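You operate a simulated robot arm through the tools that you are given. There is no shell and no other tool. Be economical: measure what you need, move in short steps, check, and stop when the job is done.

You run a simulated two-armed robot. Do the job below in one go: nothing can be reset, and whatever is moved stays where it is left.

JOB
Put two of the blue-cap tubes from the shaker table in front of the shaker on the shelf under the wheeled table. Put the green-cap log vial on the low shelf under the blue units. Pick up the grey-cap bottle marked "5" from the shaker table in front of the shaker with one hand, pass it to the other hand and put it on the bench in front of the bath. Shut the sliding door. Any order will do. Set down upright: blue-cap tube, green-cap log vial, grey-cap bottle.

Only the result counts: the job must be done as asked and must still hold three seconds after the hand-in. Knocking over, shifting, dropping, spilling or breaking anything else fails it. A push-on lid holds only when it is set on centred and level and pressed home; a screw cap is set on level and turned clockwise until tight.

ROBOT AND FRAMES
Two 7-joint arms with two-finger parallel grippers on one trunk, on a base that drives. Base frame: it is fixed to the floor where the robot stands at the start and does not move with it; the origin is under the middle of the robot, x ahead of it, y to its left, z up; the surface under the hand at the start is at about z = 900. Lengths are in mm, angles in degrees, forces in N, time in s.
The left shoulder is at the start at [50, 168, 1182], the right one opposite. With the tool pointing down near the work surface each hand reaches from about 220 to 660 mm from the robot's upright axis, wherever it stands, measured 20 degrees to its own side. Places, roughly: bench in front of the bath (17x60 cm) [-960, -920, 900]; blue-cap tube [500, -250, 1000]; green-cap log vial [500, 0, 1000]; grey-cap bottle [500, -250, 1000]; low shelf under the blue units [-1300, 0, 200]; shelf under the wheeled table [500, 1500, 300]; sliding door [-100, 2300, 1000]. Payload 1.57 kg a hand.
The tool frame of a hand sits at the grasp point between the pads (the TCP): z along the fingers, y along the line on which they close. The tips reach 30 mm beyond it. Largest opening 80 mm; finger width 17, thickness 12; the body of the gripper, 40 by 82 mm, starts 80 mm behind the TCP.
Orientation is that of the tool frame in the base frame, as [roll, pitch, yaw] about the fixed x, y, z axes, in that order (R = Rz(yaw) Ry(pitch) Rx(roll)). With the fingers straight down and closing along the base's y, the tool's x points along the base's -x, its y along +y and its z along -z.

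CONTROLS
- The arms move only by the tool apply_moves. It takes "left_series", "right_series" or both (then of equal length, played together; a hand with none holds still); each is a list of rows, each an object (a shift or turn left out is 0, a gripper value left out holds the last) with "rot": the turn, a rotation vector about the base's x, y, z in degrees, a list of three; "offset": the shift along the base's x, y, z in mm, a list of three; "fingers": the closure, from 0 (fully open) to 1 (shut). In form: [{"rot": [wx, wy, wz], "offset": [dx, dy, dz], "fingers": fingers}, ...]. A call has 1 to 10 rows; each row shifts and turns the commanded pose from where the row before left it. Each row takes 0.2 s and may step no farther than 50 mm and 8.6 degrees from the row before; otherwise, or with a gripper value out of range, the whole call is refused. A pose out of reach is approached as far as the arm can. The call stops where the force on the tool passes 40 N (or 10 N more than at its start, if that is more) or the arm is blocked; 0.2 s more then pass. The fingers move at their own pace (about 45 mm/s each) and stop on an object; they squeeze with about 32 N. The grip force told is the motor's: it shows also when the fingers shut on nothing. Time passes only in rows, and 0.2 s behind the last, so rows that do not move let the fingers close. The reply holds the time, the measured pose of the TCP, the force on the tool along the base axes, the opening and the grip force, in the units named above and with some noise, with the torque about the TCP (base axes, N m) and any sound that the robot's microphone picked up.
- Cameras (640 x 400 px; columns grow to the right, rows downward): "scene" is now at [93.6, 30, 1352]; the picture's right is [0.51, -0.86, 0.00], its down [-0.78, -0.46, -0.42] and it looks along [0.36, 0.21, -0.91] (base axes); focal length 214 px, centre (320, 200). "left" rides on the left gripper at [72, 7, -122] in its tool frame; the picture's right is [-0.09, 1.00, 0.00], its down [-0.84, -0.08, -0.54] and it looks along [-0.54, -0.05, 0.84] (tool axes); focal length 238 px, centre (320, 200). "right" rides on the right gripper at [72, -7, -122] in its tool frame; the picture's right is [0.09, 1.00, 0.00], its down [-0.84, 0.08, -0.54] and it looks along [-0.54, 0.05, 0.84] (tool axes); focal length 238 px, centre (320, 200). There is no depth. A picture from a camera that has moved, and an enlarged one, comes with that camera's place and axes in the base frame and with its lens.
- get_image(camera): a new picture of that camera. The clock stands still meanwhile.
- lift_body(by): slides the trunk up (or, below 0, down) by that many mm; the arms and the scene camera ride with it, the base frame stays. It gives what a move gives, with no picture.
- base_move(legs): drives the robot by 1 to 6 legs, each [ahead, left, turn to the left] in mm, mm and degrees, along the robot's own axes; the way and the turn of a leg run together, so that a leg with both is an arc; at most 1500 mm and 180 degrees a leg. The arms and the cameras ride along, it lands a little off, and it stops where it bumps. It gives what a move gives.
- pan_tilt(pan, tilt): turns the head with the scene camera to pan (to the left, within 80 degrees either way) and tilt (down, from -29 to 69), counted from straight ahead of the robot. It gives what a move gives.
- zoom(camera, box): a new picture of the part [left, top, right, bottom] of that camera's present view, enlarged. The clock stands still meanwhile.
- sign_off(): hands the job in; it is judged then, once.

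Work in short steps. Places have to be worked out from the pictures, the camera data and where the tool is seen: move nearer, look again, correct. Check each grasp and each placing, and mend what went wrong. You have 165 turns and 138 pictures in all, those below and enlarged ones among them. Open the grippers and draw the arms clear of the work before you hand the job in, unless the task says otherwise.

The tools are called as a command line: name --argument value ..., lists and objects as JSON in quotes. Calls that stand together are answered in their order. apply_moves: Moves the arms, as the interface text tells. Its arguments: {"type":"object","properties":{"left_series":{"type":"array","items":{"type":"object","properties":{"rot":{"type":"array","items":{"type":"number"}},"offset":{"type":"array","items":{"type":"number"}},"fingers":{"type":"number"}}}},"right_series":{"type":"array","items":{"type":"object","properties":{"rot":{"type":"array","items":{"type":"number"}},"offset":{"type":"array","items":{"type":"number"}},"fingers":{"type":"number"}}}}},"required":[]} The other tools are called the same way: lift_body (by) slides the trunk up or down; base_move (legs) drives the base; pan_tilt (pan, tilt) turns the head that bears the scene camera; get_image (camera) takes a picture; zoom (camera, box) takes an enlarged picture of a part of a camera's view; sign_off () hands the job in.

At the start:

```text
time_s: 0.0
left_ee_pos: [410.7, 36.6, 1195.7]
left_tcp_rot: [-179.9, 0.1, -179.9]
left_contact_force: [-0.8, -0.6, 0.1]
left_moment: [-0.02, 0.02, 0.04]
left_grip_width: 80.1
left_gripper_force: 0.3
right_ee_pos: [362.8, -304.6, 1211.3]
right_tcp_rot: [-179.9, 0.2, -179.9]
right_contact_force: [0.7, 0.0, -1.0]
right_moment: [-0.01, 0.02, 0.01]
right_grip_width: 79.9
right_gripper_force: 0.0
trunk travel left (down, up): [-350.0, 93.0]
robot x, y, heading: [-2.1, -1.3, 0.0]
head pan, tilt: [30.7, 65.3]
```

scene: 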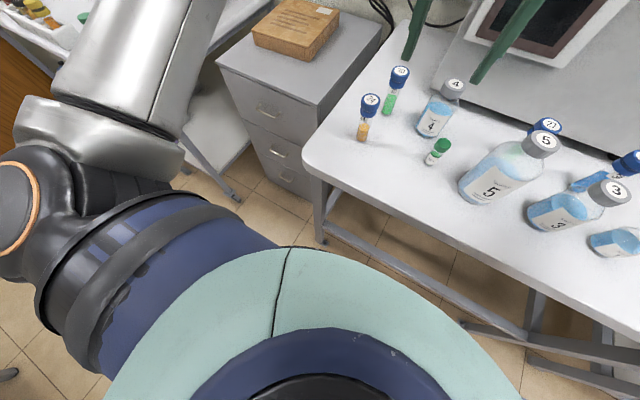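
right: 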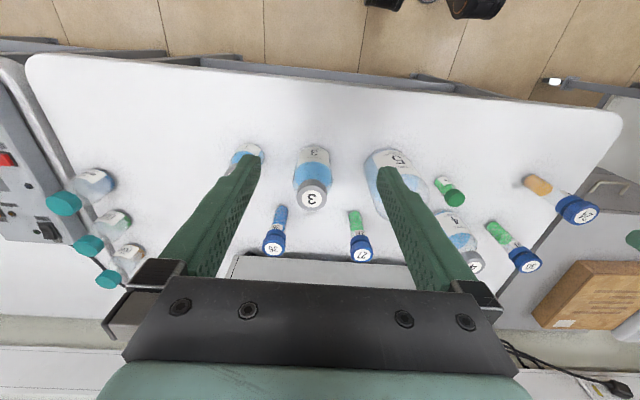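
left: 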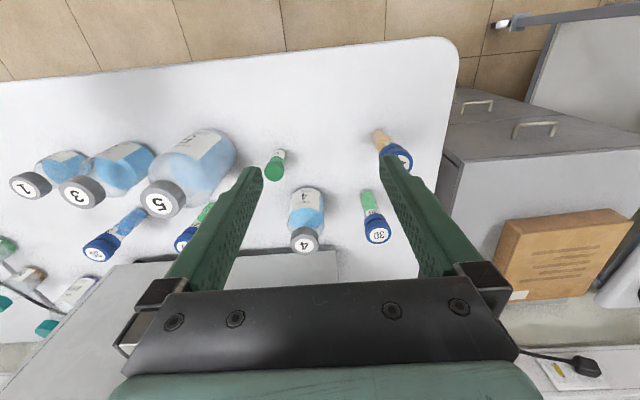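

I'll start by looking at the shaker table straight on with the head camera.

pan_tilt --pan -5 --tilt 50

get_image --camera "scene"

pan_tilt --pan 78 --tilt 25

get_image --camera "scene"

```text
time_s: 1.0
left_ee_pos: [408.6, 35.3, 1195.3]
left_tcp_rot: [-180.0, 0.0, -179.9]
left_contact_force: [0.3, -0.3, -0.3]
left_moment: [0.02, 0.0, 0.02]
left_grip_width: 79.9
left_gripper_force: 0.0
right_ee_pos: [362.8, -304.6, 1210.7]
right_tcp_rot: [179.9, 0.1, -180.0]
right_contact_force: [-0.5, 0.0, -0.3]
right_moment: [0.0, 0.01, 0.01]
right_grip_width: 80.1
right_gripper_force: 0.1
trunk travel left (down, up): [-350.0, 93.0]
robot x, y, heading: [-0.7, 3.1, 0.1]
head pan, tilt: [-5.0, 50.0]
```

```text
134 pictures are left
camera scene: at [118.4, -7.5, 1370.4], right [-0.09, -1.0, 0.0], down [-0.76, 0.07, -0.64], along [0.64, -0.06, -0.77], focal length 214 px, centre (320, 200)
```

scene: 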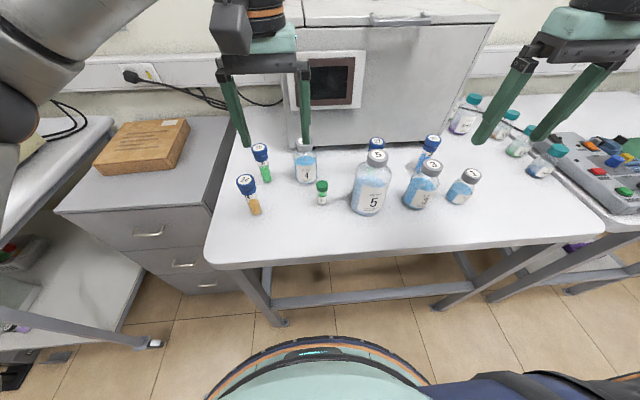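

```text
time_s: 2.6
left_ee_pos: [409.9, 36.7, 1195.0]
left_tcp_rot: [-180.0, 0.0, -179.9]
left_contact_force: [0.5, -0.6, 0.1]
left_moment: [-0.02, 0.03, -0.01]
left_grip_width: 79.7
left_gripper_force: 0.1
right_ee_pos: [362.7, -304.9, 1211.5]
right_tcp_rot: [-179.9, 0.0, -180.0]
right_contact_force: [-0.1, 0.9, -0.9]
right_moment: [-0.03, 0.02, 0.04]
right_grip_width: 80.1
right_gripper_force: 0.0
trunk travel left (down, up): [-350.0, 93.0]
robot x, y, heading: [0.3, 1.5, -0.1]
head pan, tilt: [78.0, 25.0]
```

```text
133 pictures are left
camera scene: at [60.9, 89.3, 1407.9], right [0.98, -0.21, 0.0], down [-0.09, -0.41, -0.91], along [0.19, 0.89, -0.42], focal length 214 px, centre (320, 200)
```

scene: 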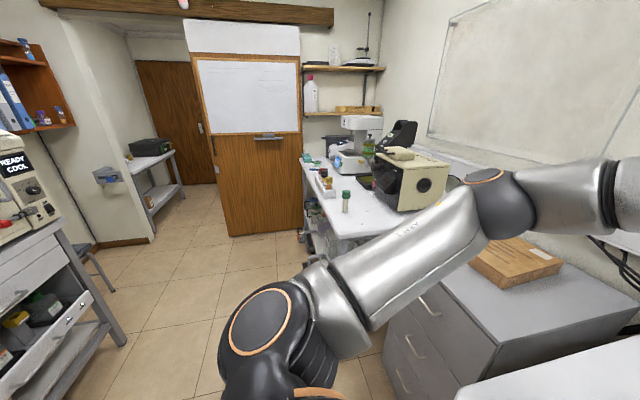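

The bottle "5" body looks close to 80 mm or more, so I'll enlarge it to measure the cap and neck.

zoom --camera "left" --box '[80, 100, 340, 262]'

pan_tilt --pan -15 --tilt 45

zoom --camera "scene" --box '[180, 100, 440, 262]'

```text
2.46 times, centred on (210, 181) of left
camera zoom: at [336.9, 42.2, 1317.4], right [0.09, 1.0, 0.0], down [0.84, -0.08, 0.54], along [0.54, -0.05, -0.84], focal length 587 px, centre (591, 247)
```

zoom: 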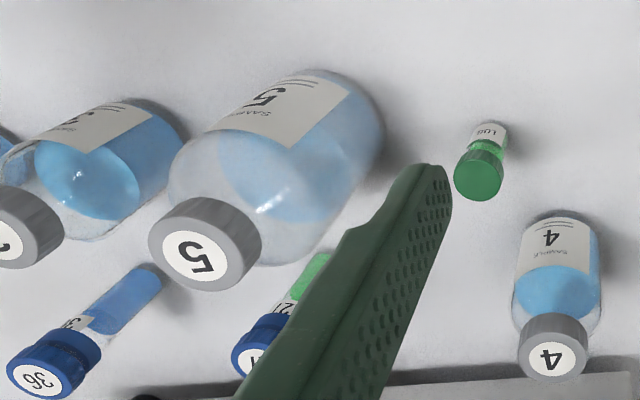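

```text
time_s: 4.3
left_ee_pos: [409.2, 36.5, 1194.4]
left_tcp_rot: [-179.9, 0.0, -179.9]
left_contact_force: [1.0, 0.0, 0.1]
left_moment: [-0.02, 0.01, 0.0]
left_grip_width: 80.0
left_gripper_force: 0.0
right_ee_pos: [362.2, -305.8, 1211.1]
right_tcp_rot: [-180.0, 0.1, 180.0]
right_contact_force: [0.3, 0.4, -0.7]
right_moment: [-0.02, -0.02, -0.02]
right_grip_width: 80.2
right_gripper_force: 0.1
trunk travel left (down, up): [-350.0, 93.0]
robot x, y, heading: [2.3, 0.7, 0.0]
head pan, tilt: [-15.0, 45.0]
```

```text
2.46 times, centred on (310, 181) of scene
camera zoom: at [120.3, -21.8, 1377.4], right [-0.26, -0.97, 0.0], down [-0.68, 0.18, -0.71], along [0.68, -0.18, -0.71], focal length 528 px, centre (345, 247)
```

zoom: 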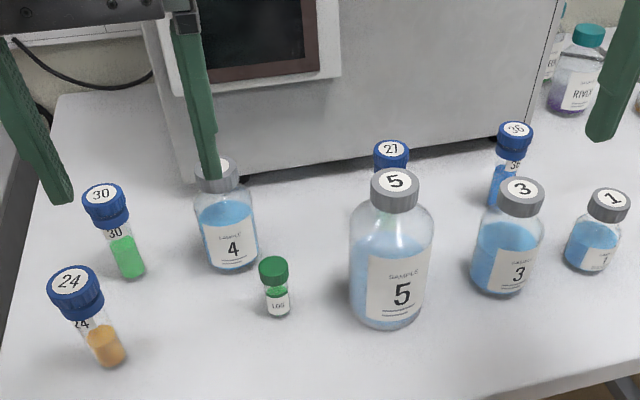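

Bottle 5's body is about 88 mm wide, so it can only be held by its cap (about 44 mm). Before choosing the grasp tilt for the tubes I'll enlarge the view of the wheeled table.

pan_tilt --pan 78 --tilt 25

zoom --camera "scene" --box '[180, 100, 440, 262]'

```text
time_s: 6.0
left_ee_pos: [410.3, 35.3, 1194.9]
left_tcp_rot: [180.0, 0.0, -179.9]
left_contact_force: [0.5, 0.3, -0.4]
left_moment: [0.01, 0.0, 0.0]
left_grip_width: 80.0
left_gripper_force: 0.1
right_ee_pos: [363.3, -304.3, 1210.8]
right_tcp_rot: [-179.9, 0.1, -180.0]
right_contact_force: [-0.2, -0.5, 0.7]
right_moment: [0.0, 0.0, 0.01]
right_grip_width: 79.9
right_gripper_force: 0.0
trunk travel left (down, up): [-350.0, 93.0]
robot x, y, heading: [0.4, 3.1, 0.0]
head pan, tilt: [78.0, 25.0]
```

```text
2.46 times, centred on (310, 181) of scene
camera zoom: at [60.9, 89.3, 1407.9], right [0.98, -0.21, 0.0], down [-0.09, -0.41, -0.91], along [0.19, 0.89, -0.42], focal length 528 px, centre (345, 247)
```

zoom: 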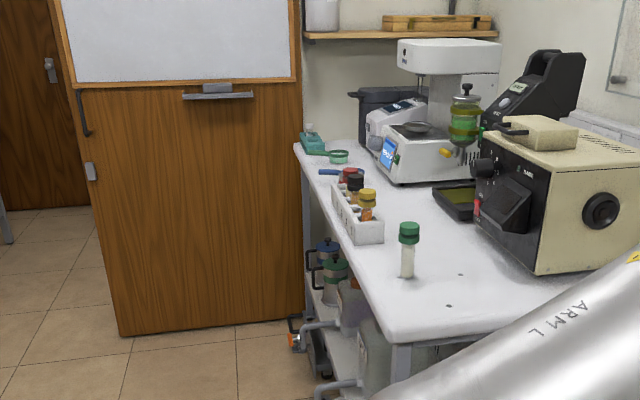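

The wheeled table and door are clear now: the door slides along its rail toward −x. I'll tilt the left hand 45° forward and bring it in front of tube 24 (about [481,137]).

apply_moves --left_series '[{"rot": [0, -7.5, 0], "offset": [-5, 17, -20], "fingers": 0}, {"rot": [0, -7.5, 0], "offset": [-5, 17, -20]}, {"rot": [0, -7.5, 0], "offset": [-5, 17, -20]}, {"rot": [0, -7.5, 0], "offset": [-5, 17, -20]}, {"rot": [0, -7.5, 0], "offset": [-5, 17, -20]}, {"rot": [0, -7.5, 0], "offset": [-5, 17, -20]}]'

get_image --camera "left"

pan_tilt --pan 15 --tilt 50

get_image --camera "scene"

```text
time_s: 7.3
left_ee_pos: [387.1, 133.9, 1076.0]
left_tcp_rot: [-179.8, 45.0, -179.8]
left_contact_force: [-0.2, -0.9, 0.3]
left_moment: [-0.02, 0.02, 0.03]
left_grip_width: 79.8
left_gripper_force: 0.1
left hand out of reach, approached as far as the arm can: row 6
right_ee_pos: [363.1, -304.5, 1212.1]
right_tcp_rot: [-180.0, 0.1, 179.9]
right_contact_force: [0.9, 0.3, -0.5]
right_moment: [0.0, 0.02, 0.01]
right_grip_width: 80.4
right_gripper_force: 0.1
trunk travel left (down, up): [-350.0, 93.0]
robot x, y, heading: [-0.4, -1.0, 0.1]
head pan, tilt: [78.0, 25.0]
```

```text
129 pictures are left
camera left: at [250.4, 139.7, 1112.2], right [0.06, 1.0, 0.06], down [0.21, -0.08, 0.98], along [0.98, -0.05, -0.21], focal length 238 px, centre (320, 200)
```

left: 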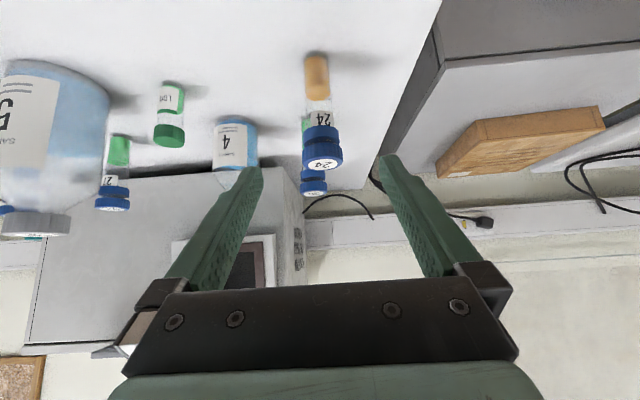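

```text
time_s: 8.7
left_ee_pos: [388.4, 133.6, 1075.7]
left_tcp_rot: [-179.9, 44.8, -179.9]
left_contact_force: [-0.3, 0.7, 0.0]
left_moment: [-0.01, -0.03, 0.0]
left_grip_width: 80.1
left_gripper_force: 0.0
right_ee_pos: [363.6, -305.3, 1211.4]
right_tcp_rot: [180.0, 0.1, 180.0]
right_contact_force: [-0.4, 0.2, 0.1]
right_moment: [-0.01, 0.03, -0.03]
right_grip_width: 80.0
right_gripper_force: 0.1
trunk travel left (down, up): [-350.0, 93.0]
robot x, y, heading: [-2.7, -1.6, 0.2]
head pan, tilt: [15.0, 50.0]
```

```text
128 pictures are left
camera scene: at [116.1, 19.2, 1370.5], right [0.26, -0.97, 0.0], down [-0.74, -0.2, -0.64], along [0.62, 0.17, -0.77], focal length 214 px, centre (320, 200)
```

scene: 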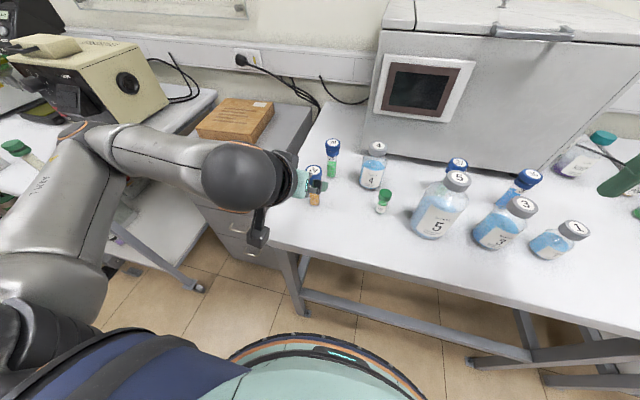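

Tube 24 is centred between the fingers (tube axis about [481,135], body 26 mm, cap from z≈985 up). I'll go down, then in along the tool axis, and close on the body beneath the cap.

apply_moves --left_series '[{"offset": [4, 1, -41]}, {"offset": [28, 0, -28]}, {"offset": [28, 0, -28]}, {"offset": [32, 0, -29]}]'

get_image --camera "left"

```text
time_s: 9.7
left_ee_pos: [481.2, 134.4, 949.8]
left_tcp_rot: [-180.0, 45.0, -180.0]
left_contact_force: [-0.3, 0.2, -0.1]
left_moment: [0.02, 0.02, 0.0]
left_grip_width: 80.0
left_gripper_force: 0.2
right_ee_pos: [363.1, -305.8, 1211.1]
right_tcp_rot: [-180.0, 0.0, -180.0]
right_contact_force: [-0.5, 0.5, -0.6]
right_moment: [-0.02, -0.02, 0.03]
right_grip_width: 80.1
right_gripper_force: 0.0
trunk travel left (down, up): [-350.0, 93.0]
robot x, y, heading: [0.2, -2.4, -0.1]
head pan, tilt: [15.0, 50.0]
```

```text
127 pictures are left
camera left: at [342.6, 140.4, 986.3], right [0.06, 1.0, 0.06], down [0.21, -0.08, 0.98], along [0.98, -0.05, -0.21], focal length 238 px, centre (320, 200)
```

left: 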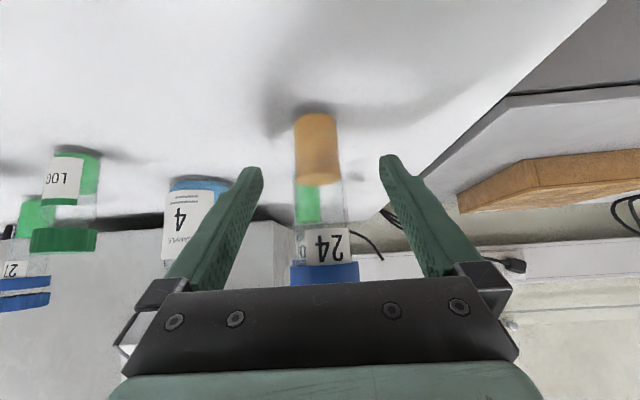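

The tube stands between the pads just as wanted; closing now, then lifting 60 mm.

apply_moves --left_series '[{"fingers": 1}, {"fingers": 1}, {"fingers": 1}, {"fingers": 1}, {"fingers": 1}, {"offset": [0, 0, 20]}, {"offset": [0, 0, 40]}]'

get_image --camera "left"

```text
time_s: 11.3
left_ee_pos: [480.1, 133.3, 1009.5]
left_tcp_rot: [-179.9, 45.0, -180.0]
left_contact_force: [0.3, 0.9, 0.1]
left_moment: [0.05, -0.01, 0.01]
left_grip_width: 31.0
left_gripper_force: 32.0
right_ee_pos: [363.7, -304.4, 1211.1]
right_tcp_rot: [180.0, 0.1, -179.9]
right_contact_force: [0.1, 0.0, -0.2]
right_moment: [-0.01, 0.04, -0.03]
right_grip_width: 79.9
right_gripper_force: 0.1
trunk travel left (down, up): [-350.0, 93.0]
robot x, y, heading: [-5.3, 4.1, 0.1]
head pan, tilt: [15.0, 50.0]
```

```text
126 pictures are left
camera left: at [342.3, 140.0, 1046.6], right [0.06, 1.0, 0.06], down [0.21, -0.08, 0.97], along [0.98, -0.05, -0.21], focal length 238 px, centre (320, 200)
```

left: 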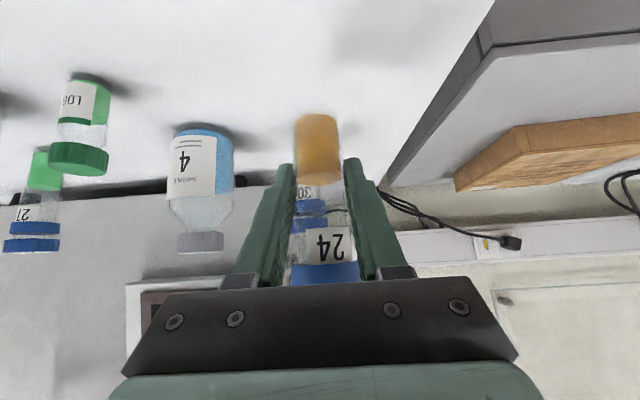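

Tube 24 is firmly held (31 mm). I raise it clear, tilt the right hand 45° likewise, then shift the base left so the right hand faces tube 30.

apply_moves --left_series '[{"offset": [-10, 0, 30]}, {"offset": [-10, 0, 30]}, {"offset": [-10, 0, 30]}, {"offset": [-10, 10, 30]}, {"offset": [0, 10, 30]}, {"offset": [0, 10, 10]}]' --right_series '[{"rot": [0, -7.5, 0], "offset": [15, 0, -10]}, {"rot": [0, -7.5, 0], "offset": [15, 0, -10]}, {"rot": [0, -7.5, 0], "offset": [15, 0, -10]}, {"rot": [0, -7.5, 0], "offset": [15, 0, -10]}, {"rot": [0, -7.5, 0], "offset": [15, 0, -10]}, {"rot": [0, -7.5, 0], "offset": [15, 0, -10]}]'

base_move --legs '[[0, 330, 0]]'

get_image --camera "right"

get_image --camera "scene"

```text
time_s: 12.7
left_ee_pos: [441.1, 165.6, 1170.8]
left_tcp_rot: [-179.9, 45.0, -179.9]
left_contact_force: [0.6, 0.7, -0.9]
left_moment: [-0.03, 0.0, 0.01]
left_grip_width: 30.9
left_gripper_force: 31.8
right_ee_pos: [453.9, -303.8, 1151.5]
right_tcp_rot: [179.9, 45.2, 179.9]
right_contact_force: [-0.1, -0.4, -0.5]
right_moment: [-0.01, 0.01, 0.02]
right_grip_width: 80.2
right_gripper_force: 0.1
trunk travel left (down, up): [-350.0, 93.0]
robot x, y, heading: [-0.2, 5.2, -0.1]
head pan, tilt: [15.0, 50.0]
```

```text
time_s: 16.1
left_ee_pos: [440.4, 493.6, 1171.5]
left_tcp_rot: [-179.7, 44.9, -179.8]
left_contact_force: [0.3, -0.9, -0.7]
left_moment: [-0.02, -0.02, 0.0]
left_grip_width: 30.8
left_gripper_force: 31.5
right_ee_pos: [453.4, 24.4, 1151.4]
right_tcp_rot: [-179.9, 45.0, -179.9]
right_contact_force: [-0.2, -0.1, -1.0]
right_moment: [0.0, 0.06, -0.02]
right_grip_width: 80.0
right_gripper_force: 0.1
trunk travel left (down, up): [-350.0, 93.0]
robot x, y, heading: [-0.7, 326.6, -0.1]
head pan, tilt: [15.0, 50.0]
```

```text
125 pictures are left
camera right: at [316.0, 17.8, 1187.6], right [-0.07, 1.0, -0.07], down [0.21, 0.08, 0.98], along [0.98, 0.05, -0.21], focal length 238 px, centre (320, 200)
```

right: 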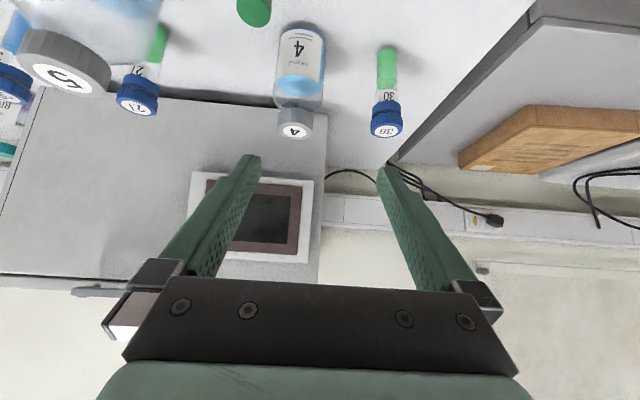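

```text
124 pictures are left
camera scene: at [116.0, 348.3, 1370.4], right [0.26, -0.97, 0.0], down [-0.74, -0.2, -0.64], along [0.62, 0.17, -0.77], focal length 214 px, centre (320, 200)
```

scene: 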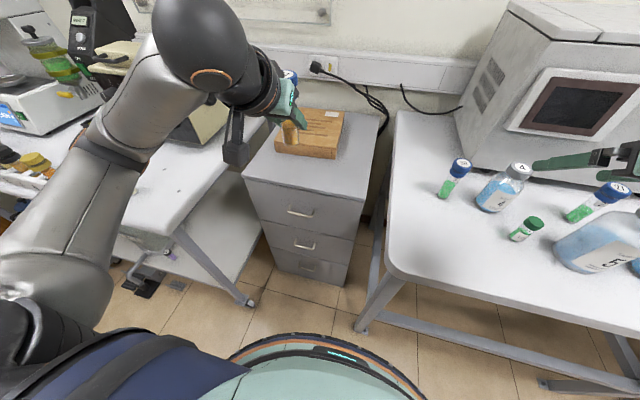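

Tube 30 is at about [601,113]. I bring the right hand in front of it, part way in, and check.

apply_moves --right_series '[{"offset": [0, 45, 0]}, {"offset": [0, 44, 0]}, {"offset": [20, 0, -40]}, {"offset": [20, 0, -40]}, {"offset": [23, 0, -36]}, {"offset": [28, 0, -28]}]'

get_image --camera "right"

```text
time_s: 17.5
left_ee_pos: [440.8, 492.5, 1169.2]
left_tcp_rot: [-180.0, 44.9, -179.8]
left_contact_force: [0.1, -0.4, -2.1]
left_moment: [-0.01, 0.02, 0.03]
left_grip_width: 30.8
left_gripper_force: 32.2
right_ee_pos: [545.4, 113.9, 1006.2]
right_tcp_rot: [179.9, 45.0, -179.9]
right_contact_force: [0.5, -0.2, -0.3]
right_moment: [0.0, -0.01, 0.03]
right_grip_width: 80.0
right_gripper_force: 0.1
trunk travel left (down, up): [-350.0, 93.0]
robot x, y, heading: [-0.9, 329.6, -0.0]
head pan, tilt: [15.0, 50.0]
```

```text
123 pictures are left
camera right: at [408.3, 106.7, 1042.4], right [-0.07, 1.0, -0.06], down [0.21, 0.08, 0.97], along [0.98, 0.05, -0.21], focal length 238 px, centre (320, 200)
```

right: 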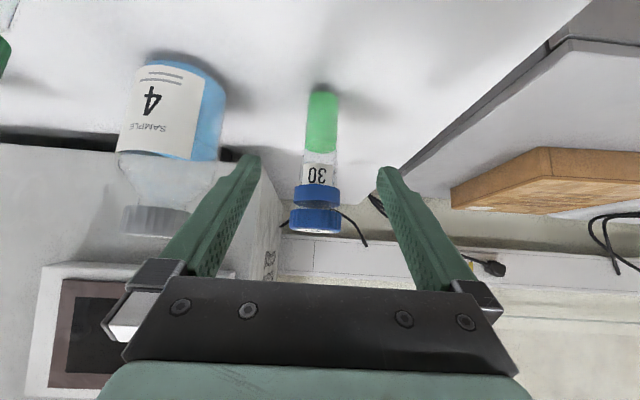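

The tube is still centred (about [606,113]); finishing the approach, closing and lifting.

apply_moves --right_series '[{"offset": [28, 0, -28]}, {"offset": [32, -1, -28]}, {"fingers": 1}, {"fingers": 1}, {"fingers": 1}, {"fingers": 1}, {"fingers": 1}, {"offset": [0, 0, 20]}, {"offset": [0, 0, 40]}]'

get_image --camera "right"

```text
time_s: 19.5
left_ee_pos: [440.9, 494.6, 1170.9]
left_tcp_rot: [-179.7, 45.0, -179.8]
left_contact_force: [0.1, 0.3, -0.2]
left_moment: [-0.01, 0.0, -0.01]
left_grip_width: 31.0
left_gripper_force: 32.0
right_ee_pos: [601.4, 109.3, 1015.0]
right_tcp_rot: [-180.0, 45.0, -179.9]
right_contact_force: [-0.7, 1.2, -0.8]
right_moment: [0.0, -0.02, 0.01]
right_grip_width: 31.3
right_gripper_force: 32.3
right hand out of reach, approached as far as the arm can: row 2
trunk travel left (down, up): [-350.0, 93.0]
robot x, y, heading: [0.1, 326.6, 0.1]
head pan, tilt: [15.0, 50.0]
```

```text
122 pictures are left
camera right: at [463.9, 102.9, 1050.9], right [-0.07, 1.0, -0.07], down [0.21, 0.08, 0.97], along [0.98, 0.05, -0.21], focal length 238 px, centre (320, 200)
```

right: 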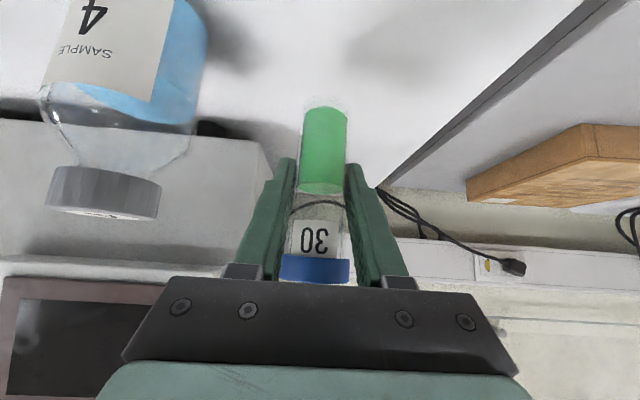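

Both tubes are held. I raise and draw back the right hand, then back off and drive left toward the wheeled table.

apply_moves --right_series '[{"offset": [0, 0, 40]}, {"offset": [0, 0, 45]}, {"offset": [-40, 0, 40]}, {"offset": [-45, 0, 25]}, {"offset": [-45, 0, 0]}, {"offset": [-40, 0, 0]}]'

base_move --legs '[[-300, 0, 0], [0, 1050, 0]]'

pan_tilt --pan 0 --tilt 50

get_image --camera "scene"

```text
refused: row 3 steps farther than a row can; nothing moved
```

```text
time_s: 30.6
left_ee_pos: [137.2, 1534.2, 1172.6]
left_tcp_rot: [-179.8, 45.1, -180.0]
left_contact_force: [0.5, -0.5, -1.0]
left_moment: [-0.02, 0.0, 0.02]
left_grip_width: 31.2
left_gripper_force: 32.6
right_ee_pos: [297.0, 1149.2, 1013.8]
right_tcp_rot: [179.9, 45.0, 179.9]
right_contact_force: [0.4, 0.2, -0.6]
right_moment: [0.02, 0.01, 0.01]
right_grip_width: 31.0
right_gripper_force: 31.9
trunk travel left (down, up): [-350.0, 93.0]
robot x, y, heading: [-302.8, 1371.2, 0.0]
head pan, tilt: [15.0, 50.0]
```

```text
time_s: 31.4
left_ee_pos: [135.9, 1532.8, 1170.1]
left_tcp_rot: [-179.9, 45.0, -179.9]
left_contact_force: [0.1, 0.0, -0.2]
left_moment: [-0.01, -0.02, -0.03]
left_grip_width: 31.0
left_gripper_force: 31.7
right_ee_pos: [299.0, 1148.4, 1014.1]
right_tcp_rot: [-179.9, 45.0, 179.9]
right_contact_force: [0.3, 1.1, -0.4]
right_moment: [-0.02, 0.02, 0.01]
right_grip_width: 30.9
right_gripper_force: 32.1
trunk travel left (down, up): [-350.0, 93.0]
robot x, y, heading: [-306.0, 1366.7, 0.1]
head pan, tilt: [0.0, 50.0]
```

```text
121 pictures are left
camera scene: at [-185.2, 1368.5, 1370.4], right [0.0, -1.0, 0.0], down [-0.77, 0.0, -0.64], along [0.64, 0.0, -0.77], focal length 214 px, centre (320, 200)
```

scene: 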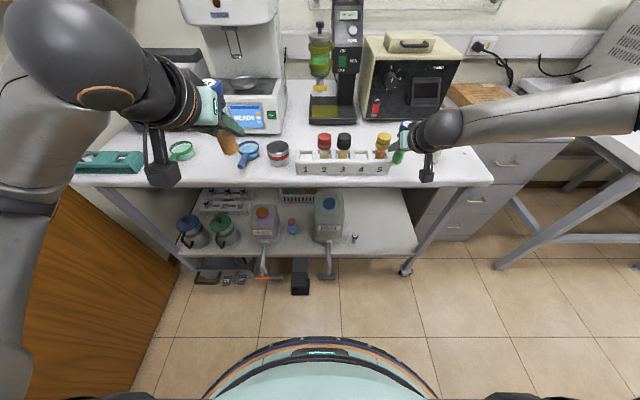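

The arm call was refused (a row too long) and the base moved with the right hand still low, but the grip readings are unchanged. I'll lift the right hand and examine the table and shelf.

apply_moves --right_series '[{"offset": [0, 0, 45]}, {"offset": [-25, 0, 40]}, {"offset": [-40, 0, 25]}, {"offset": [-40, 0, 25]}, {"offset": [-40, 0, 20]}]'

zoom --camera "scene" --box '[280, 120, 500, 270]'

```text
time_s: 32.6
left_ee_pos: [137.1, 1533.4, 1172.1]
left_tcp_rot: [-179.9, 44.9, -179.9]
left_contact_force: [-0.5, -1.1, -1.3]
left_moment: [-0.01, -0.03, 0.02]
left_grip_width: 30.9
left_gripper_force: 32.2
right_ee_pos: [150.9, 1147.6, 1170.5]
right_tcp_rot: [179.9, 44.9, -180.0]
right_contact_force: [-1.3, 0.7, 0.1]
right_moment: [-0.01, -0.02, -0.01]
right_grip_width: 31.0
right_gripper_force: 31.8
trunk travel left (down, up): [-350.0, 93.0]
robot x, y, heading: [-306.3, 1370.2, -0.2]
head pan, tilt: [0.0, 50.0]
```

```text
2.67 times, centred on (390, 195) of scene
camera zoom: at [-186.2, 1368.2, 1370.5], right [0.0, -1.0, 0.0], down [-0.77, 0.0, -0.64], along [0.64, 0.0, -0.77], focal length 572 px, centre (133, 213)
```

zoom: 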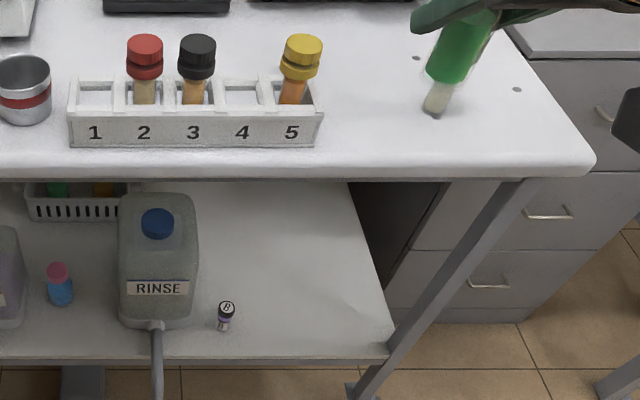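

The green-capped tube on the table still stands, and the free shelf area is x≈400–560, y≈920–1120 (a small vial "8" sits near [388,1177]). I move the base sideways to y≈1015, lower the trunk, and bring both hands down low in front of the shelf.

base_move --legs '[[0, -355, 0]]'

lift_body --by -350

apply_moves --left_series '[{"offset": [5, -10, -45]}, {"offset": [5, -10, -45]}, {"offset": [5, -10, -45]}, {"offset": [5, -10, -45]}, {"offset": [5, -10, -45]}, {"offset": [5, -10, -45]}, {"offset": [5, -10, -45]}, {"offset": [5, -10, -45]}, {"offset": [5, 0, -30]}]' --right_series '[{"offset": [0, 10, -45]}, {"offset": [5, 10, -45]}, {"offset": [5, 10, -45]}, {"offset": [5, 10, -45]}, {"offset": [5, 10, -45]}, {"offset": [5, 10, -45]}, {"offset": [5, 10, -45]}, {"offset": [5, 10, -45]}, {"offset": [5, 10, -30]}]'

get_image --camera "scene"

get_image --camera "right"

```text
time_s: 36.3
left_ee_pos: [137.0, 1176.2, 1171.0]
left_tcp_rot: [-179.9, 44.9, -179.9]
left_contact_force: [-0.5, 0.1, -1.5]
left_moment: [0.05, -0.02, -0.01]
left_grip_width: 30.9
left_gripper_force: 32.2
right_ee_pos: [152.3, 792.0, 1169.1]
right_tcp_rot: [-180.0, 45.0, 179.8]
right_contact_force: [0.4, -0.2, -0.1]
right_moment: [0.0, -0.01, 0.0]
right_grip_width: 30.9
right_gripper_force: 31.8
trunk travel left (down, up): [-350.0, 93.0]
robot x, y, heading: [-303.1, 1015.9, -0.2]
head pan, tilt: [0.0, 50.0]
```

```text
time_s: 39.7
left_ee_pos: [136.7, 1177.5, 820.9]
left_tcp_rot: [-179.9, 45.0, 180.0]
left_contact_force: [-0.3, -1.4, -0.7]
left_moment: [-0.04, 0.03, 0.0]
left_grip_width: 31.0
left_gripper_force: 31.9
right_ee_pos: [151.7, 792.2, 819.7]
right_tcp_rot: [-179.9, 45.0, 179.9]
right_contact_force: [-0.1, -0.2, -1.0]
right_moment: [-0.04, -0.01, 0.0]
right_grip_width: 31.1
right_gripper_force: 31.7
trunk travel left (down, up): [0.0, 443.0]
robot x, y, heading: [-305.6, 1013.8, -0.1]
head pan, tilt: [0.0, 50.0]
```

```text
time_s: 41.7
left_ee_pos: [189.3, 1106.6, 438.9]
left_tcp_rot: [179.5, 46.1, -179.9]
left_contact_force: [0.2, 0.8, -1.5]
left_moment: [-0.02, -0.01, 0.01]
left_grip_width: 31.1
left_gripper_force: 31.8
right_ee_pos: [169.4, 798.4, 546.1]
right_tcp_rot: [-180.0, 45.2, 179.9]
right_contact_force: [0.2, -0.3, -1.3]
right_moment: [0.0, -0.02, -0.02]
right_grip_width: 31.0
right_gripper_force: 32.0
right hand out of reach, approached as far as the arm can: row 6, 7, 8, 9
trunk travel left (down, up): [0.0, 443.0]
robot x, y, heading: [-306.7, 1014.1, -0.1]
head pan, tilt: [0.0, 50.0]
```

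```text
119 pictures are left
camera scene: at [-187.3, 1012.8, 1023.1], right [0.0, -1.0, 0.0], down [-0.76, 0.0, -0.64], along [0.64, 0.0, -0.76], focal length 214 px, centre (320, 200)
```

scene: 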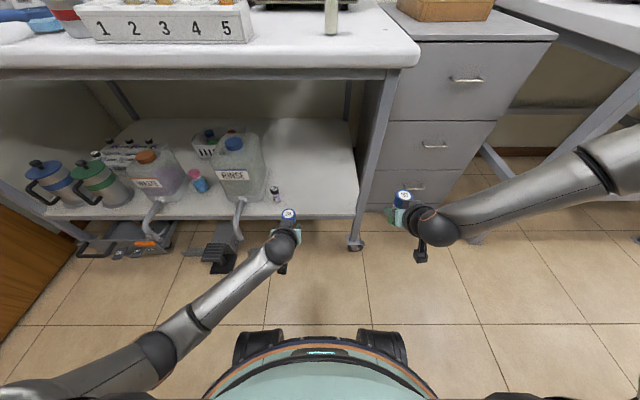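

```text
118 pictures are left
camera right: at [32.4, 792.6, 582.2], right [-0.06, 1.0, -0.06], down [0.21, 0.08, 0.98], along [0.98, 0.05, -0.21], focal length 238 px, centre (320, 200)
```

right: 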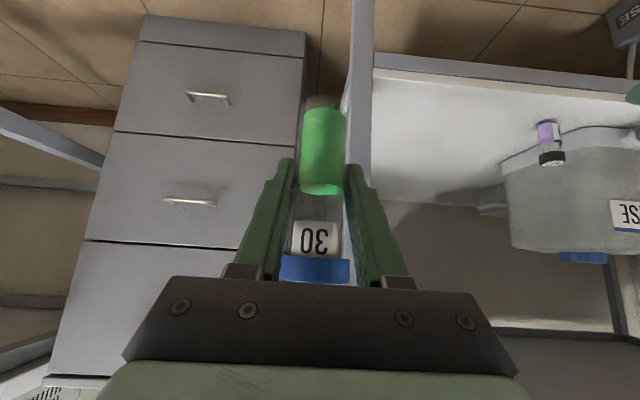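

From two views the shelf surface works out nearer z≈350, vial "8" at about [370,1187]. The right hand got stuck higher; I move it inward and forward, then down.

apply_moves --right_series '[{"offset": [10, 35, 0]}, {"offset": [10, 35, 0]}, {"offset": [10, 35, -10]}, {"offset": [0, 0, -30]}, {"offset": [0, 0, -30]}]'

```text
time_s: 42.9
left_ee_pos: [188.4, 1106.5, 438.8]
left_tcp_rot: [179.3, 46.1, -179.9]
left_contact_force: [-0.7, 0.5, 0.0]
left_moment: [-0.02, 0.01, 0.05]
left_grip_width: 30.9
left_gripper_force: 32.0
right_ee_pos: [177.8, 815.7, 559.9]
right_tcp_rot: [180.0, 45.1, 179.8]
right_contact_force: [-0.9, 0.5, -0.2]
right_moment: [-0.01, -0.02, -0.03]
right_grip_width: 30.9
right_gripper_force: 31.9
right hand out of reach, approached as far as the arm can: row 1, 2, 3, 4, 5
trunk travel left (down, up): [0.0, 443.0]
robot x, y, heading: [-305.8, 1013.1, -0.1]
head pan, tilt: [0.0, 50.0]
```

The right arm is at a joint limit; I raise it and bring it inward while higher to see how its commanded pose responds.

apply_moves --right_series '[{"offset": [0, 0, 45]}, {"offset": [0, 0, 45]}, {"offset": [0, 0, 45]}, {"offset": [0, 0, 45]}, {"offset": [0, 0, 45]}, {"offset": [0, 0, 45]}]'

get_image --camera "scene"

```text
time_s: 44.3
left_ee_pos: [188.3, 1107.0, 436.6]
left_tcp_rot: [179.2, 46.0, -180.0]
left_contact_force: [-0.4, 0.7, -0.3]
left_moment: [0.01, -0.01, 0.0]
left_grip_width: 31.3
left_gripper_force: 31.5
right_ee_pos: [175.6, 819.1, 828.8]
right_tcp_rot: [179.9, 45.1, 180.0]
right_contact_force: [-1.4, 0.2, -0.5]
right_moment: [-0.01, 0.01, -0.01]
right_grip_width: 31.1
right_gripper_force: 31.7
trunk travel left (down, up): [0.0, 443.0]
robot x, y, heading: [-307.0, 1013.1, -0.0]
head pan, tilt: [0.0, 50.0]
```

```text
117 pictures are left
camera scene: at [-187.0, 1012.9, 1020.6], right [0.0, -1.0, 0.0], down [-0.77, 0.0, -0.64], along [0.64, 0.0, -0.77], focal length 214 px, centre (320, 200)
```

scene: 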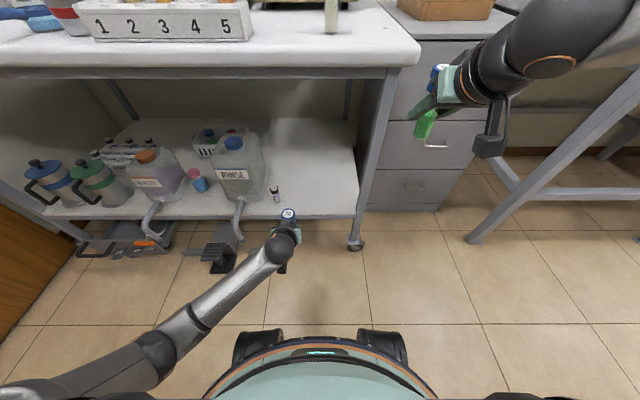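

The commanded pose resets to the reached one. The right elbow is flared; I'll bring it inward at this height first, then try going down.

apply_moves --right_series '[{"offset": [0, 35, 0]}, {"offset": [0, 35, -10]}, {"offset": [0, 30, -20]}, {"offset": [0, 10, -45]}, {"offset": [5, 0, -45]}, {"offset": [5, 0, -45]}, {"offset": [5, 0, -45]}, {"offset": [5, 0, -45]}, {"offset": [5, 0, -45]}, {"offset": [5, 0, -45]}]'

```text
time_s: 46.5
left_ee_pos: [189.9, 1108.1, 435.6]
left_tcp_rot: [179.3, 45.8, -179.9]
left_contact_force: [0.4, 0.8, -0.6]
left_moment: [0.0, 0.01, -0.02]
left_grip_width: 30.9
left_gripper_force: 32.3
right_ee_pos: [180.8, 816.7, 558.2]
right_tcp_rot: [180.0, 44.9, 179.9]
right_contact_force: [-0.1, 0.3, -1.3]
right_moment: [0.03, -0.01, 0.0]
right_grip_width: 30.9
right_gripper_force: 31.8
right hand out of reach, approached as far as the arm can: row 4, 5, 6, 7, 8, 9, 10
trunk travel left (down, up): [0.0, 443.0]
robot x, y, heading: [-306.7, 1014.9, -0.3]
head pan, tilt: [0.0, 50.0]
```

The right elbow's branch limits it near the body. I back off and try descending with the right hand farther ahead of the robot.

base_move --legs '[[-250, 0, 0]]'

apply_moves --right_series '[{"offset": [10, 0, 45]}, {"offset": [10, 0, 45]}, {"offset": [40, 0, 20]}, {"offset": [45, 10, 0]}, {"offset": [40, 10, 0]}, {"offset": [0, 10, -45]}, {"offset": [0, 10, -45]}, {"offset": [0, 10, -45]}, {"offset": [0, 10, -45]}, {"offset": [0, 10, -45]}]'

```text
time_s: 48.3
left_ee_pos: [-58.1, 1109.0, 434.2]
left_tcp_rot: [179.3, 45.8, -179.8]
left_contact_force: [-0.2, -1.0, -1.4]
left_moment: [-0.03, -0.01, 0.0]
left_grip_width: 30.9
left_gripper_force: 32.2
right_ee_pos: [-63.8, 817.8, 560.0]
right_tcp_rot: [-179.9, 44.9, 180.0]
right_contact_force: [0.0, 0.3, -0.8]
right_moment: [0.03, 0.03, 0.0]
right_grip_width: 30.8
right_gripper_force: 32.4
trunk travel left (down, up): [0.0, 443.0]
robot x, y, heading: [-551.7, 1014.1, -0.4]
head pan, tilt: [0.0, 50.0]
```

```text
time_s: 50.5
left_ee_pos: [-57.8, 1108.9, 434.7]
left_tcp_rot: [179.2, 45.7, -179.9]
left_contact_force: [0.2, 0.0, -0.7]
left_moment: [-0.01, -0.03, 0.0]
left_grip_width: 31.2
left_gripper_force: 32.2
right_ee_pos: [-8.2, 783.4, 551.8]
right_tcp_rot: [179.8, 45.0, 179.9]
right_contact_force: [1.0, 0.6, -0.6]
right_moment: [-0.01, -0.02, 0.02]
right_grip_width: 30.9
right_gripper_force: 31.9
right hand out of reach, approached as far as the arm can: row 5, 6, 7, 8, 9, 10
trunk travel left (down, up): [0.0, 443.0]
robot x, y, heading: [-551.5, 1015.5, 0.0]
head pan, tilt: [0.0, 50.0]
```

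Still blocked; I look at the right arm's shape.

pan_tilt --pan -45 --tilt 45

get_image --camera "scene"

pan_tilt --pan 40 --tilt 45

get_image --camera "scene"

```text
time_s: 51.7
left_ee_pos: [-59.1, 1107.8, 434.2]
left_tcp_rot: [179.2, 45.8, -179.9]
left_contact_force: [0.3, -0.1, 0.2]
left_moment: [0.01, 0.02, 0.04]
left_grip_width: 31.0
left_gripper_force: 32.3
right_ee_pos: [-7.3, 783.9, 554.6]
right_tcp_rot: [179.9, 44.9, 179.9]
right_contact_force: [-0.4, -0.2, -1.1]
right_moment: [-0.01, -0.02, 0.02]
right_grip_width: 31.0
right_gripper_force: 32.0
trunk travel left (down, up): [0.0, 443.0]
robot x, y, heading: [-550.5, 1012.1, 0.1]
head pan, tilt: [-45.0, 45.0]
```

```text
116 pictures are left
camera scene: at [-452.2, 956.5, 1027.4], right [-0.71, -0.71, 0.0], down [-0.5, 0.5, -0.71], along [0.5, -0.5, -0.71], focal length 214 px, centre (320, 200)
```

scene: 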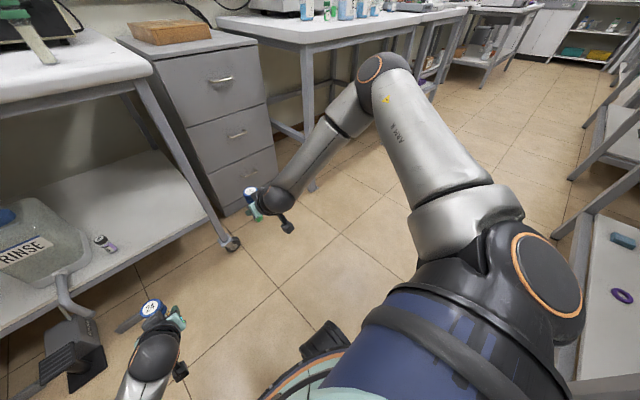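

```text
time_s: 53.2
left_ee_pos: [-57.4, 1109.1, 435.7]
left_tcp_rot: [179.2, 45.8, -179.8]
left_contact_force: [-0.6, 0.9, -1.0]
left_moment: [0.05, 0.01, -0.02]
left_grip_width: 31.1
left_gripper_force: 31.9
right_ee_pos: [-6.1, 782.8, 552.7]
right_tcp_rot: [179.9, 44.8, 180.0]
right_contact_force: [0.4, -0.2, -0.5]
right_moment: [0.01, 0.0, -0.03]
right_grip_width: 30.7
right_gripper_force: 32.3
trunk travel left (down, up): [0.0, 443.0]
robot x, y, heading: [-551.6, 1013.1, -0.1]
head pan, tilt: [40.0, 45.0]
```

```text
115 pictures are left
camera scene: at [-447.2, 1066.1, 1027.3], right [0.64, -0.77, 0.0], down [-0.54, -0.45, -0.71], along [0.54, 0.45, -0.71], focal length 214 px, centre (320, 200)
```

scene: 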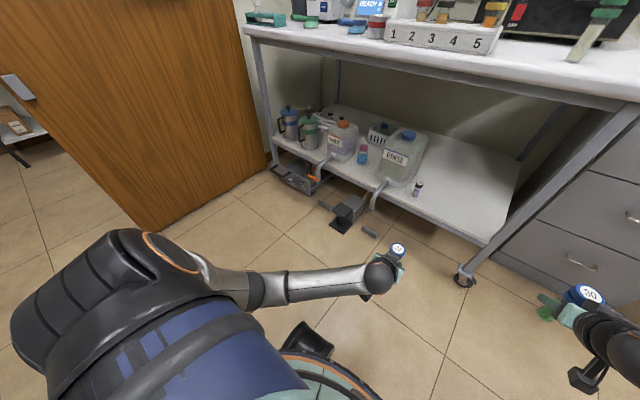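

The right arm's elbow is high and out to the side, so its forearm comes from the right. Turning the hand about the vertical (tube stays upright) should free the wrist; I try +40° and then descend.

apply_moves --right_series '[{"rot": [0, 0, 8], "offset": [0, 10, 10]}, {"rot": [0, 0, 8], "offset": [0, 10, 0]}, {"rot": [0, 0, 8], "offset": [0, 10, 0]}, {"rot": [0, 0, 8], "offset": [0, 10, 0]}, {"rot": [0, 0, 8], "offset": [0, 10, 0]}, {"offset": [0, 0, -35]}, {"offset": [0, 0, -35]}, {"offset": [0, 0, -35]}]'

```text
time_s: 55.0
left_ee_pos: [-58.5, 1108.9, 434.5]
left_tcp_rot: [179.1, 45.7, -180.0]
left_contact_force: [-0.5, -0.4, -0.4]
left_moment: [0.01, 0.03, 0.0]
left_grip_width: 31.2
left_gripper_force: 32.6
right_ee_pos: [-24.8, 820.4, 557.8]
right_tcp_rot: [179.9, 44.8, -140.1]
right_contact_force: [-0.1, 0.4, -0.8]
right_moment: [0.0, -0.02, 0.01]
right_grip_width: 30.9
right_gripper_force: 32.0
right hand out of reach, approached as far as the arm can: row 6, 7, 8
trunk travel left (down, up): [0.0, 443.0]
robot x, y, heading: [-550.3, 1011.0, -0.3]
head pan, tilt: [40.0, 45.0]
```

Not the wrist then. One more try: bring the right hand out to the side and closer in, which should let the elbow drop.

apply_moves --right_series '[{"rot": [0, 0, -8], "offset": [-20, -30, 20]}, {"rot": [0, 0, -8], "offset": [-20, -30, 0]}, {"rot": [0, 0, -8], "offset": [-20, -30, 0]}, {"rot": [0, 0, -8], "offset": [-20, -30, 0]}, {"rot": [0, 0, -8], "offset": [-20, -30, 0]}, {"rot": [0, 0, -8], "offset": [-20, 0, -30]}, {"rot": [0, 0, -8], "offset": [0, 0, -35]}, {"rot": [0, 0, -8], "offset": [0, 0, -35]}, {"offset": [0, 0, -35]}]'

```text
time_s: 57.0
left_ee_pos: [-57.4, 1108.8, 435.1]
left_tcp_rot: [179.1, 45.8, -179.9]
left_contact_force: [-0.1, -1.0, -0.6]
left_moment: [-0.01, 0.02, -0.02]
left_grip_width: 30.9
left_gripper_force: 32.0
right_ee_pos: [-119.9, 673.9, 503.6]
right_tcp_rot: [-179.6, 44.8, 155.7]
right_contact_force: [-0.5, 0.6, -1.2]
right_moment: [0.0, 0.0, 0.03]
right_grip_width: 31.3
right_gripper_force: 32.1
right hand out of reach, approached as far as the arm can: row 6, 7, 8, 9
trunk travel left (down, up): [0.0, 443.0]
robot x, y, heading: [-550.9, 1013.9, -0.2]
head pan, tilt: [40.0, 45.0]
```

It got lower (503). Continuing in the same direction with more outward yaw.

apply_moves --right_series '[{"rot": [0, 0, -8], "offset": [10, -20, -5]}, {"rot": [0, 0, -8], "offset": [10, -20, -15]}, {"rot": [0, 0, -8], "offset": [10, -20, -20]}, {"rot": [0, 0, -8], "offset": [0, -20, -25]}, {"offset": [0, 0, -35]}, {"offset": [0, 0, -35]}]'

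pan_tilt --pan -45 --tilt 45

get_image --camera "scene"

```text
time_s: 58.5
left_ee_pos: [-58.8, 1109.2, 434.1]
left_tcp_rot: [179.2, 45.9, -179.9]
left_contact_force: [0.0, 0.0, -0.9]
left_moment: [0.0, 0.02, 0.0]
left_grip_width: 30.8
left_gripper_force: 32.4
right_ee_pos: [-120.8, 562.0, 491.8]
right_tcp_rot: [180.0, 44.8, 123.8]
right_contact_force: [0.6, 0.1, -0.7]
right_moment: [0.03, 0.01, 0.0]
right_grip_width: 30.9
right_gripper_force: 31.8
right hand out of reach, approached as far as the arm can: row 1, 2, 3, 4, 5, 6
trunk travel left (down, up): [0.0, 443.0]
robot x, y, heading: [-554.2, 1009.9, -0.3]
head pan, tilt: [40.0, 45.0]
```

```text
time_s: 60.0
left_ee_pos: [-59.4, 1110.4, 435.3]
left_tcp_rot: [179.1, 45.8, -179.9]
left_contact_force: [0.1, -1.0, -0.4]
left_moment: [-0.03, 0.0, 0.02]
left_grip_width: 31.0
left_gripper_force: 32.4
right_ee_pos: [-122.2, 561.7, 492.8]
right_tcp_rot: [179.9, 45.0, 123.9]
right_contact_force: [0.3, 0.6, -0.9]
right_moment: [0.0, -0.01, 0.03]
right_grip_width: 31.1
right_gripper_force: 31.9
trunk travel left (down, up): [0.0, 443.0]
robot x, y, heading: [-552.5, 1012.0, -0.2]
head pan, tilt: [-45.0, 45.0]
```

```text
114 pictures are left
camera scene: at [-452.3, 956.4, 1027.4], right [-0.71, -0.71, 0.0], down [-0.5, 0.5, -0.71], along [0.5, -0.5, -0.71], focal length 214 px, centre (320, 200)
```

scene: 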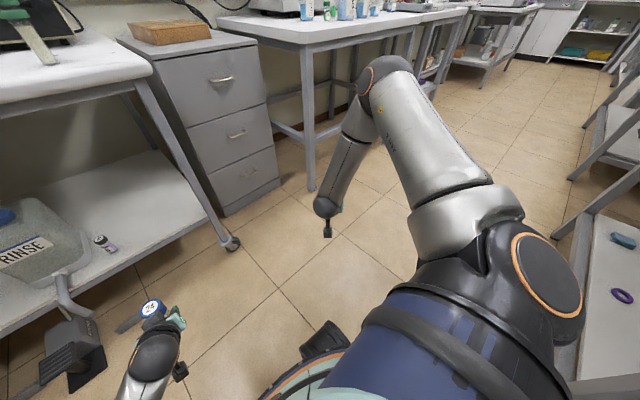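

The right shoulder is at its limit, so the left hand will do the shelf work: it places tube 24 first, and later takes tube 30 from the tabletop. I fold the right hand up and in, and raise the left a little before driving in.

apply_moves --right_series '[{"rot": [0, 0, 8], "offset": [-8, 28, 34]}, {"rot": [0, 0, 8], "offset": [-8, 28, 34]}, {"rot": [0, 0, 8], "offset": [-8, 28, 34]}, {"rot": [0, 0, 8], "offset": [-8, 28, 34]}, {"rot": [0, 0, 8], "offset": [-8, 28, 34]}, {"rot": [0, 0, 8], "offset": [-8, 28, 34]}, {"rot": [0, 0, 8], "offset": [-8, 28, 34]}, {"offset": [0, 15, 20]}, {"offset": [0, 15, 20]}]' --left_series '[{"offset": [0, 0, 25]}, {}, {}, {}, {}, {}, {}, {}, {}]'

base_move --legs '[[360, -45, 0]]'

pan_tilt --pan 15 --tilt 40

get_image --camera "left"

get_image --camera "scene"

```text
time_s: 62.0
left_ee_pos: [-56.2, 1118.4, 459.3]
left_tcp_rot: [178.3, 45.9, 179.8]
left_contact_force: [0.1, 0.3, 0.1]
left_moment: [-0.05, 0.02, 0.02]
left_grip_width: 31.0
left_gripper_force: 32.4
right_ee_pos: [-142.9, 783.1, 772.9]
right_tcp_rot: [-179.8, 44.9, -179.7]
right_contact_force: [0.1, 0.1, -1.1]
right_moment: [-0.01, 0.0, 0.04]
right_grip_width: 31.2
right_gripper_force: 32.1
right hand out of reach, approached as far as the arm can: row 5, 6, 7
trunk travel left (down, up): [0.0, 443.0]
robot x, y, heading: [-552.0, 1014.2, 0.0]
head pan, tilt: [-45.0, 45.0]
```

```text
time_s: 64.4
left_ee_pos: [307.6, 1068.6, 461.4]
left_tcp_rot: [178.2, 46.1, 179.7]
left_contact_force: [-0.2, -0.2, -1.1]
left_moment: [0.03, 0.01, 0.03]
left_grip_width: 30.9
left_gripper_force: 32.2
right_ee_pos: [219.1, 734.4, 772.8]
right_tcp_rot: [-179.9, 45.0, 179.8]
right_contact_force: [0.3, -0.2, -0.8]
right_moment: [-0.03, 0.04, -0.03]
right_grip_width: 31.0
right_gripper_force: 31.6
trunk travel left (down, up): [0.0, 443.0]
robot x, y, heading: [-188.7, 965.8, -0.3]
head pan, tilt: [-45.0, 45.0]
```

```text
time_s: 65.7
left_ee_pos: [308.1, 1070.1, 461.1]
left_tcp_rot: [178.1, 46.0, 179.6]
left_contact_force: [-0.1, -0.4, 0.1]
left_moment: [0.0, 0.02, 0.0]
left_grip_width: 30.7
left_gripper_force: 31.9
right_ee_pos: [218.7, 734.6, 771.9]
right_tcp_rot: [180.0, 45.0, 179.7]
right_contact_force: [-0.6, -0.3, -1.3]
right_moment: [0.03, 0.0, 0.01]
right_grip_width: 30.9
right_gripper_force: 31.7
trunk travel left (down, up): [0.0, 443.0]
robot x, y, heading: [-191.3, 970.4, -0.3]
head pan, tilt: [15.0, 40.0]
```

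```text
113 pictures are left
camera left: at [170.3, 1072.4, 494.3], right [0.05, 0.99, 0.09], down [0.19, -0.1, 0.98], along [0.98, -0.03, -0.19], focal length 238 px, centre (320, 200)
```

left: 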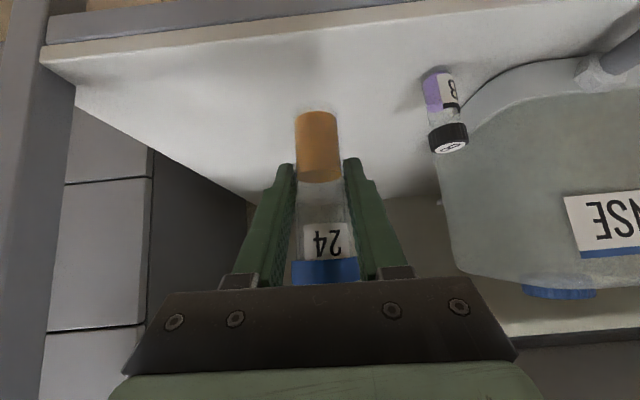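

```text
112 pictures are left
camera scene: at [-64.4, 989.1, 1034.5], right [0.25, -0.97, 0.0], down [-0.62, -0.16, -0.77], along [0.74, 0.19, -0.64], focal length 214 px, centre (320, 200)
```

scene: 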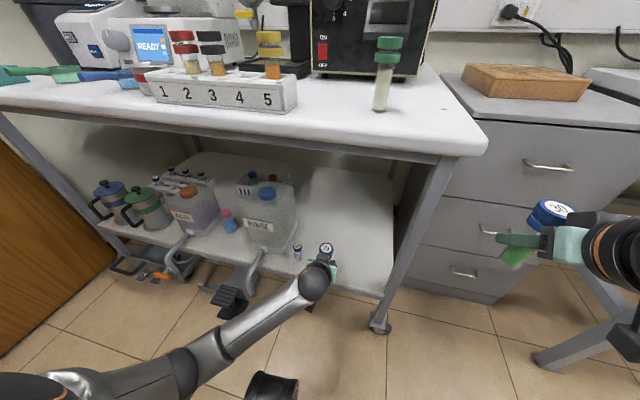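

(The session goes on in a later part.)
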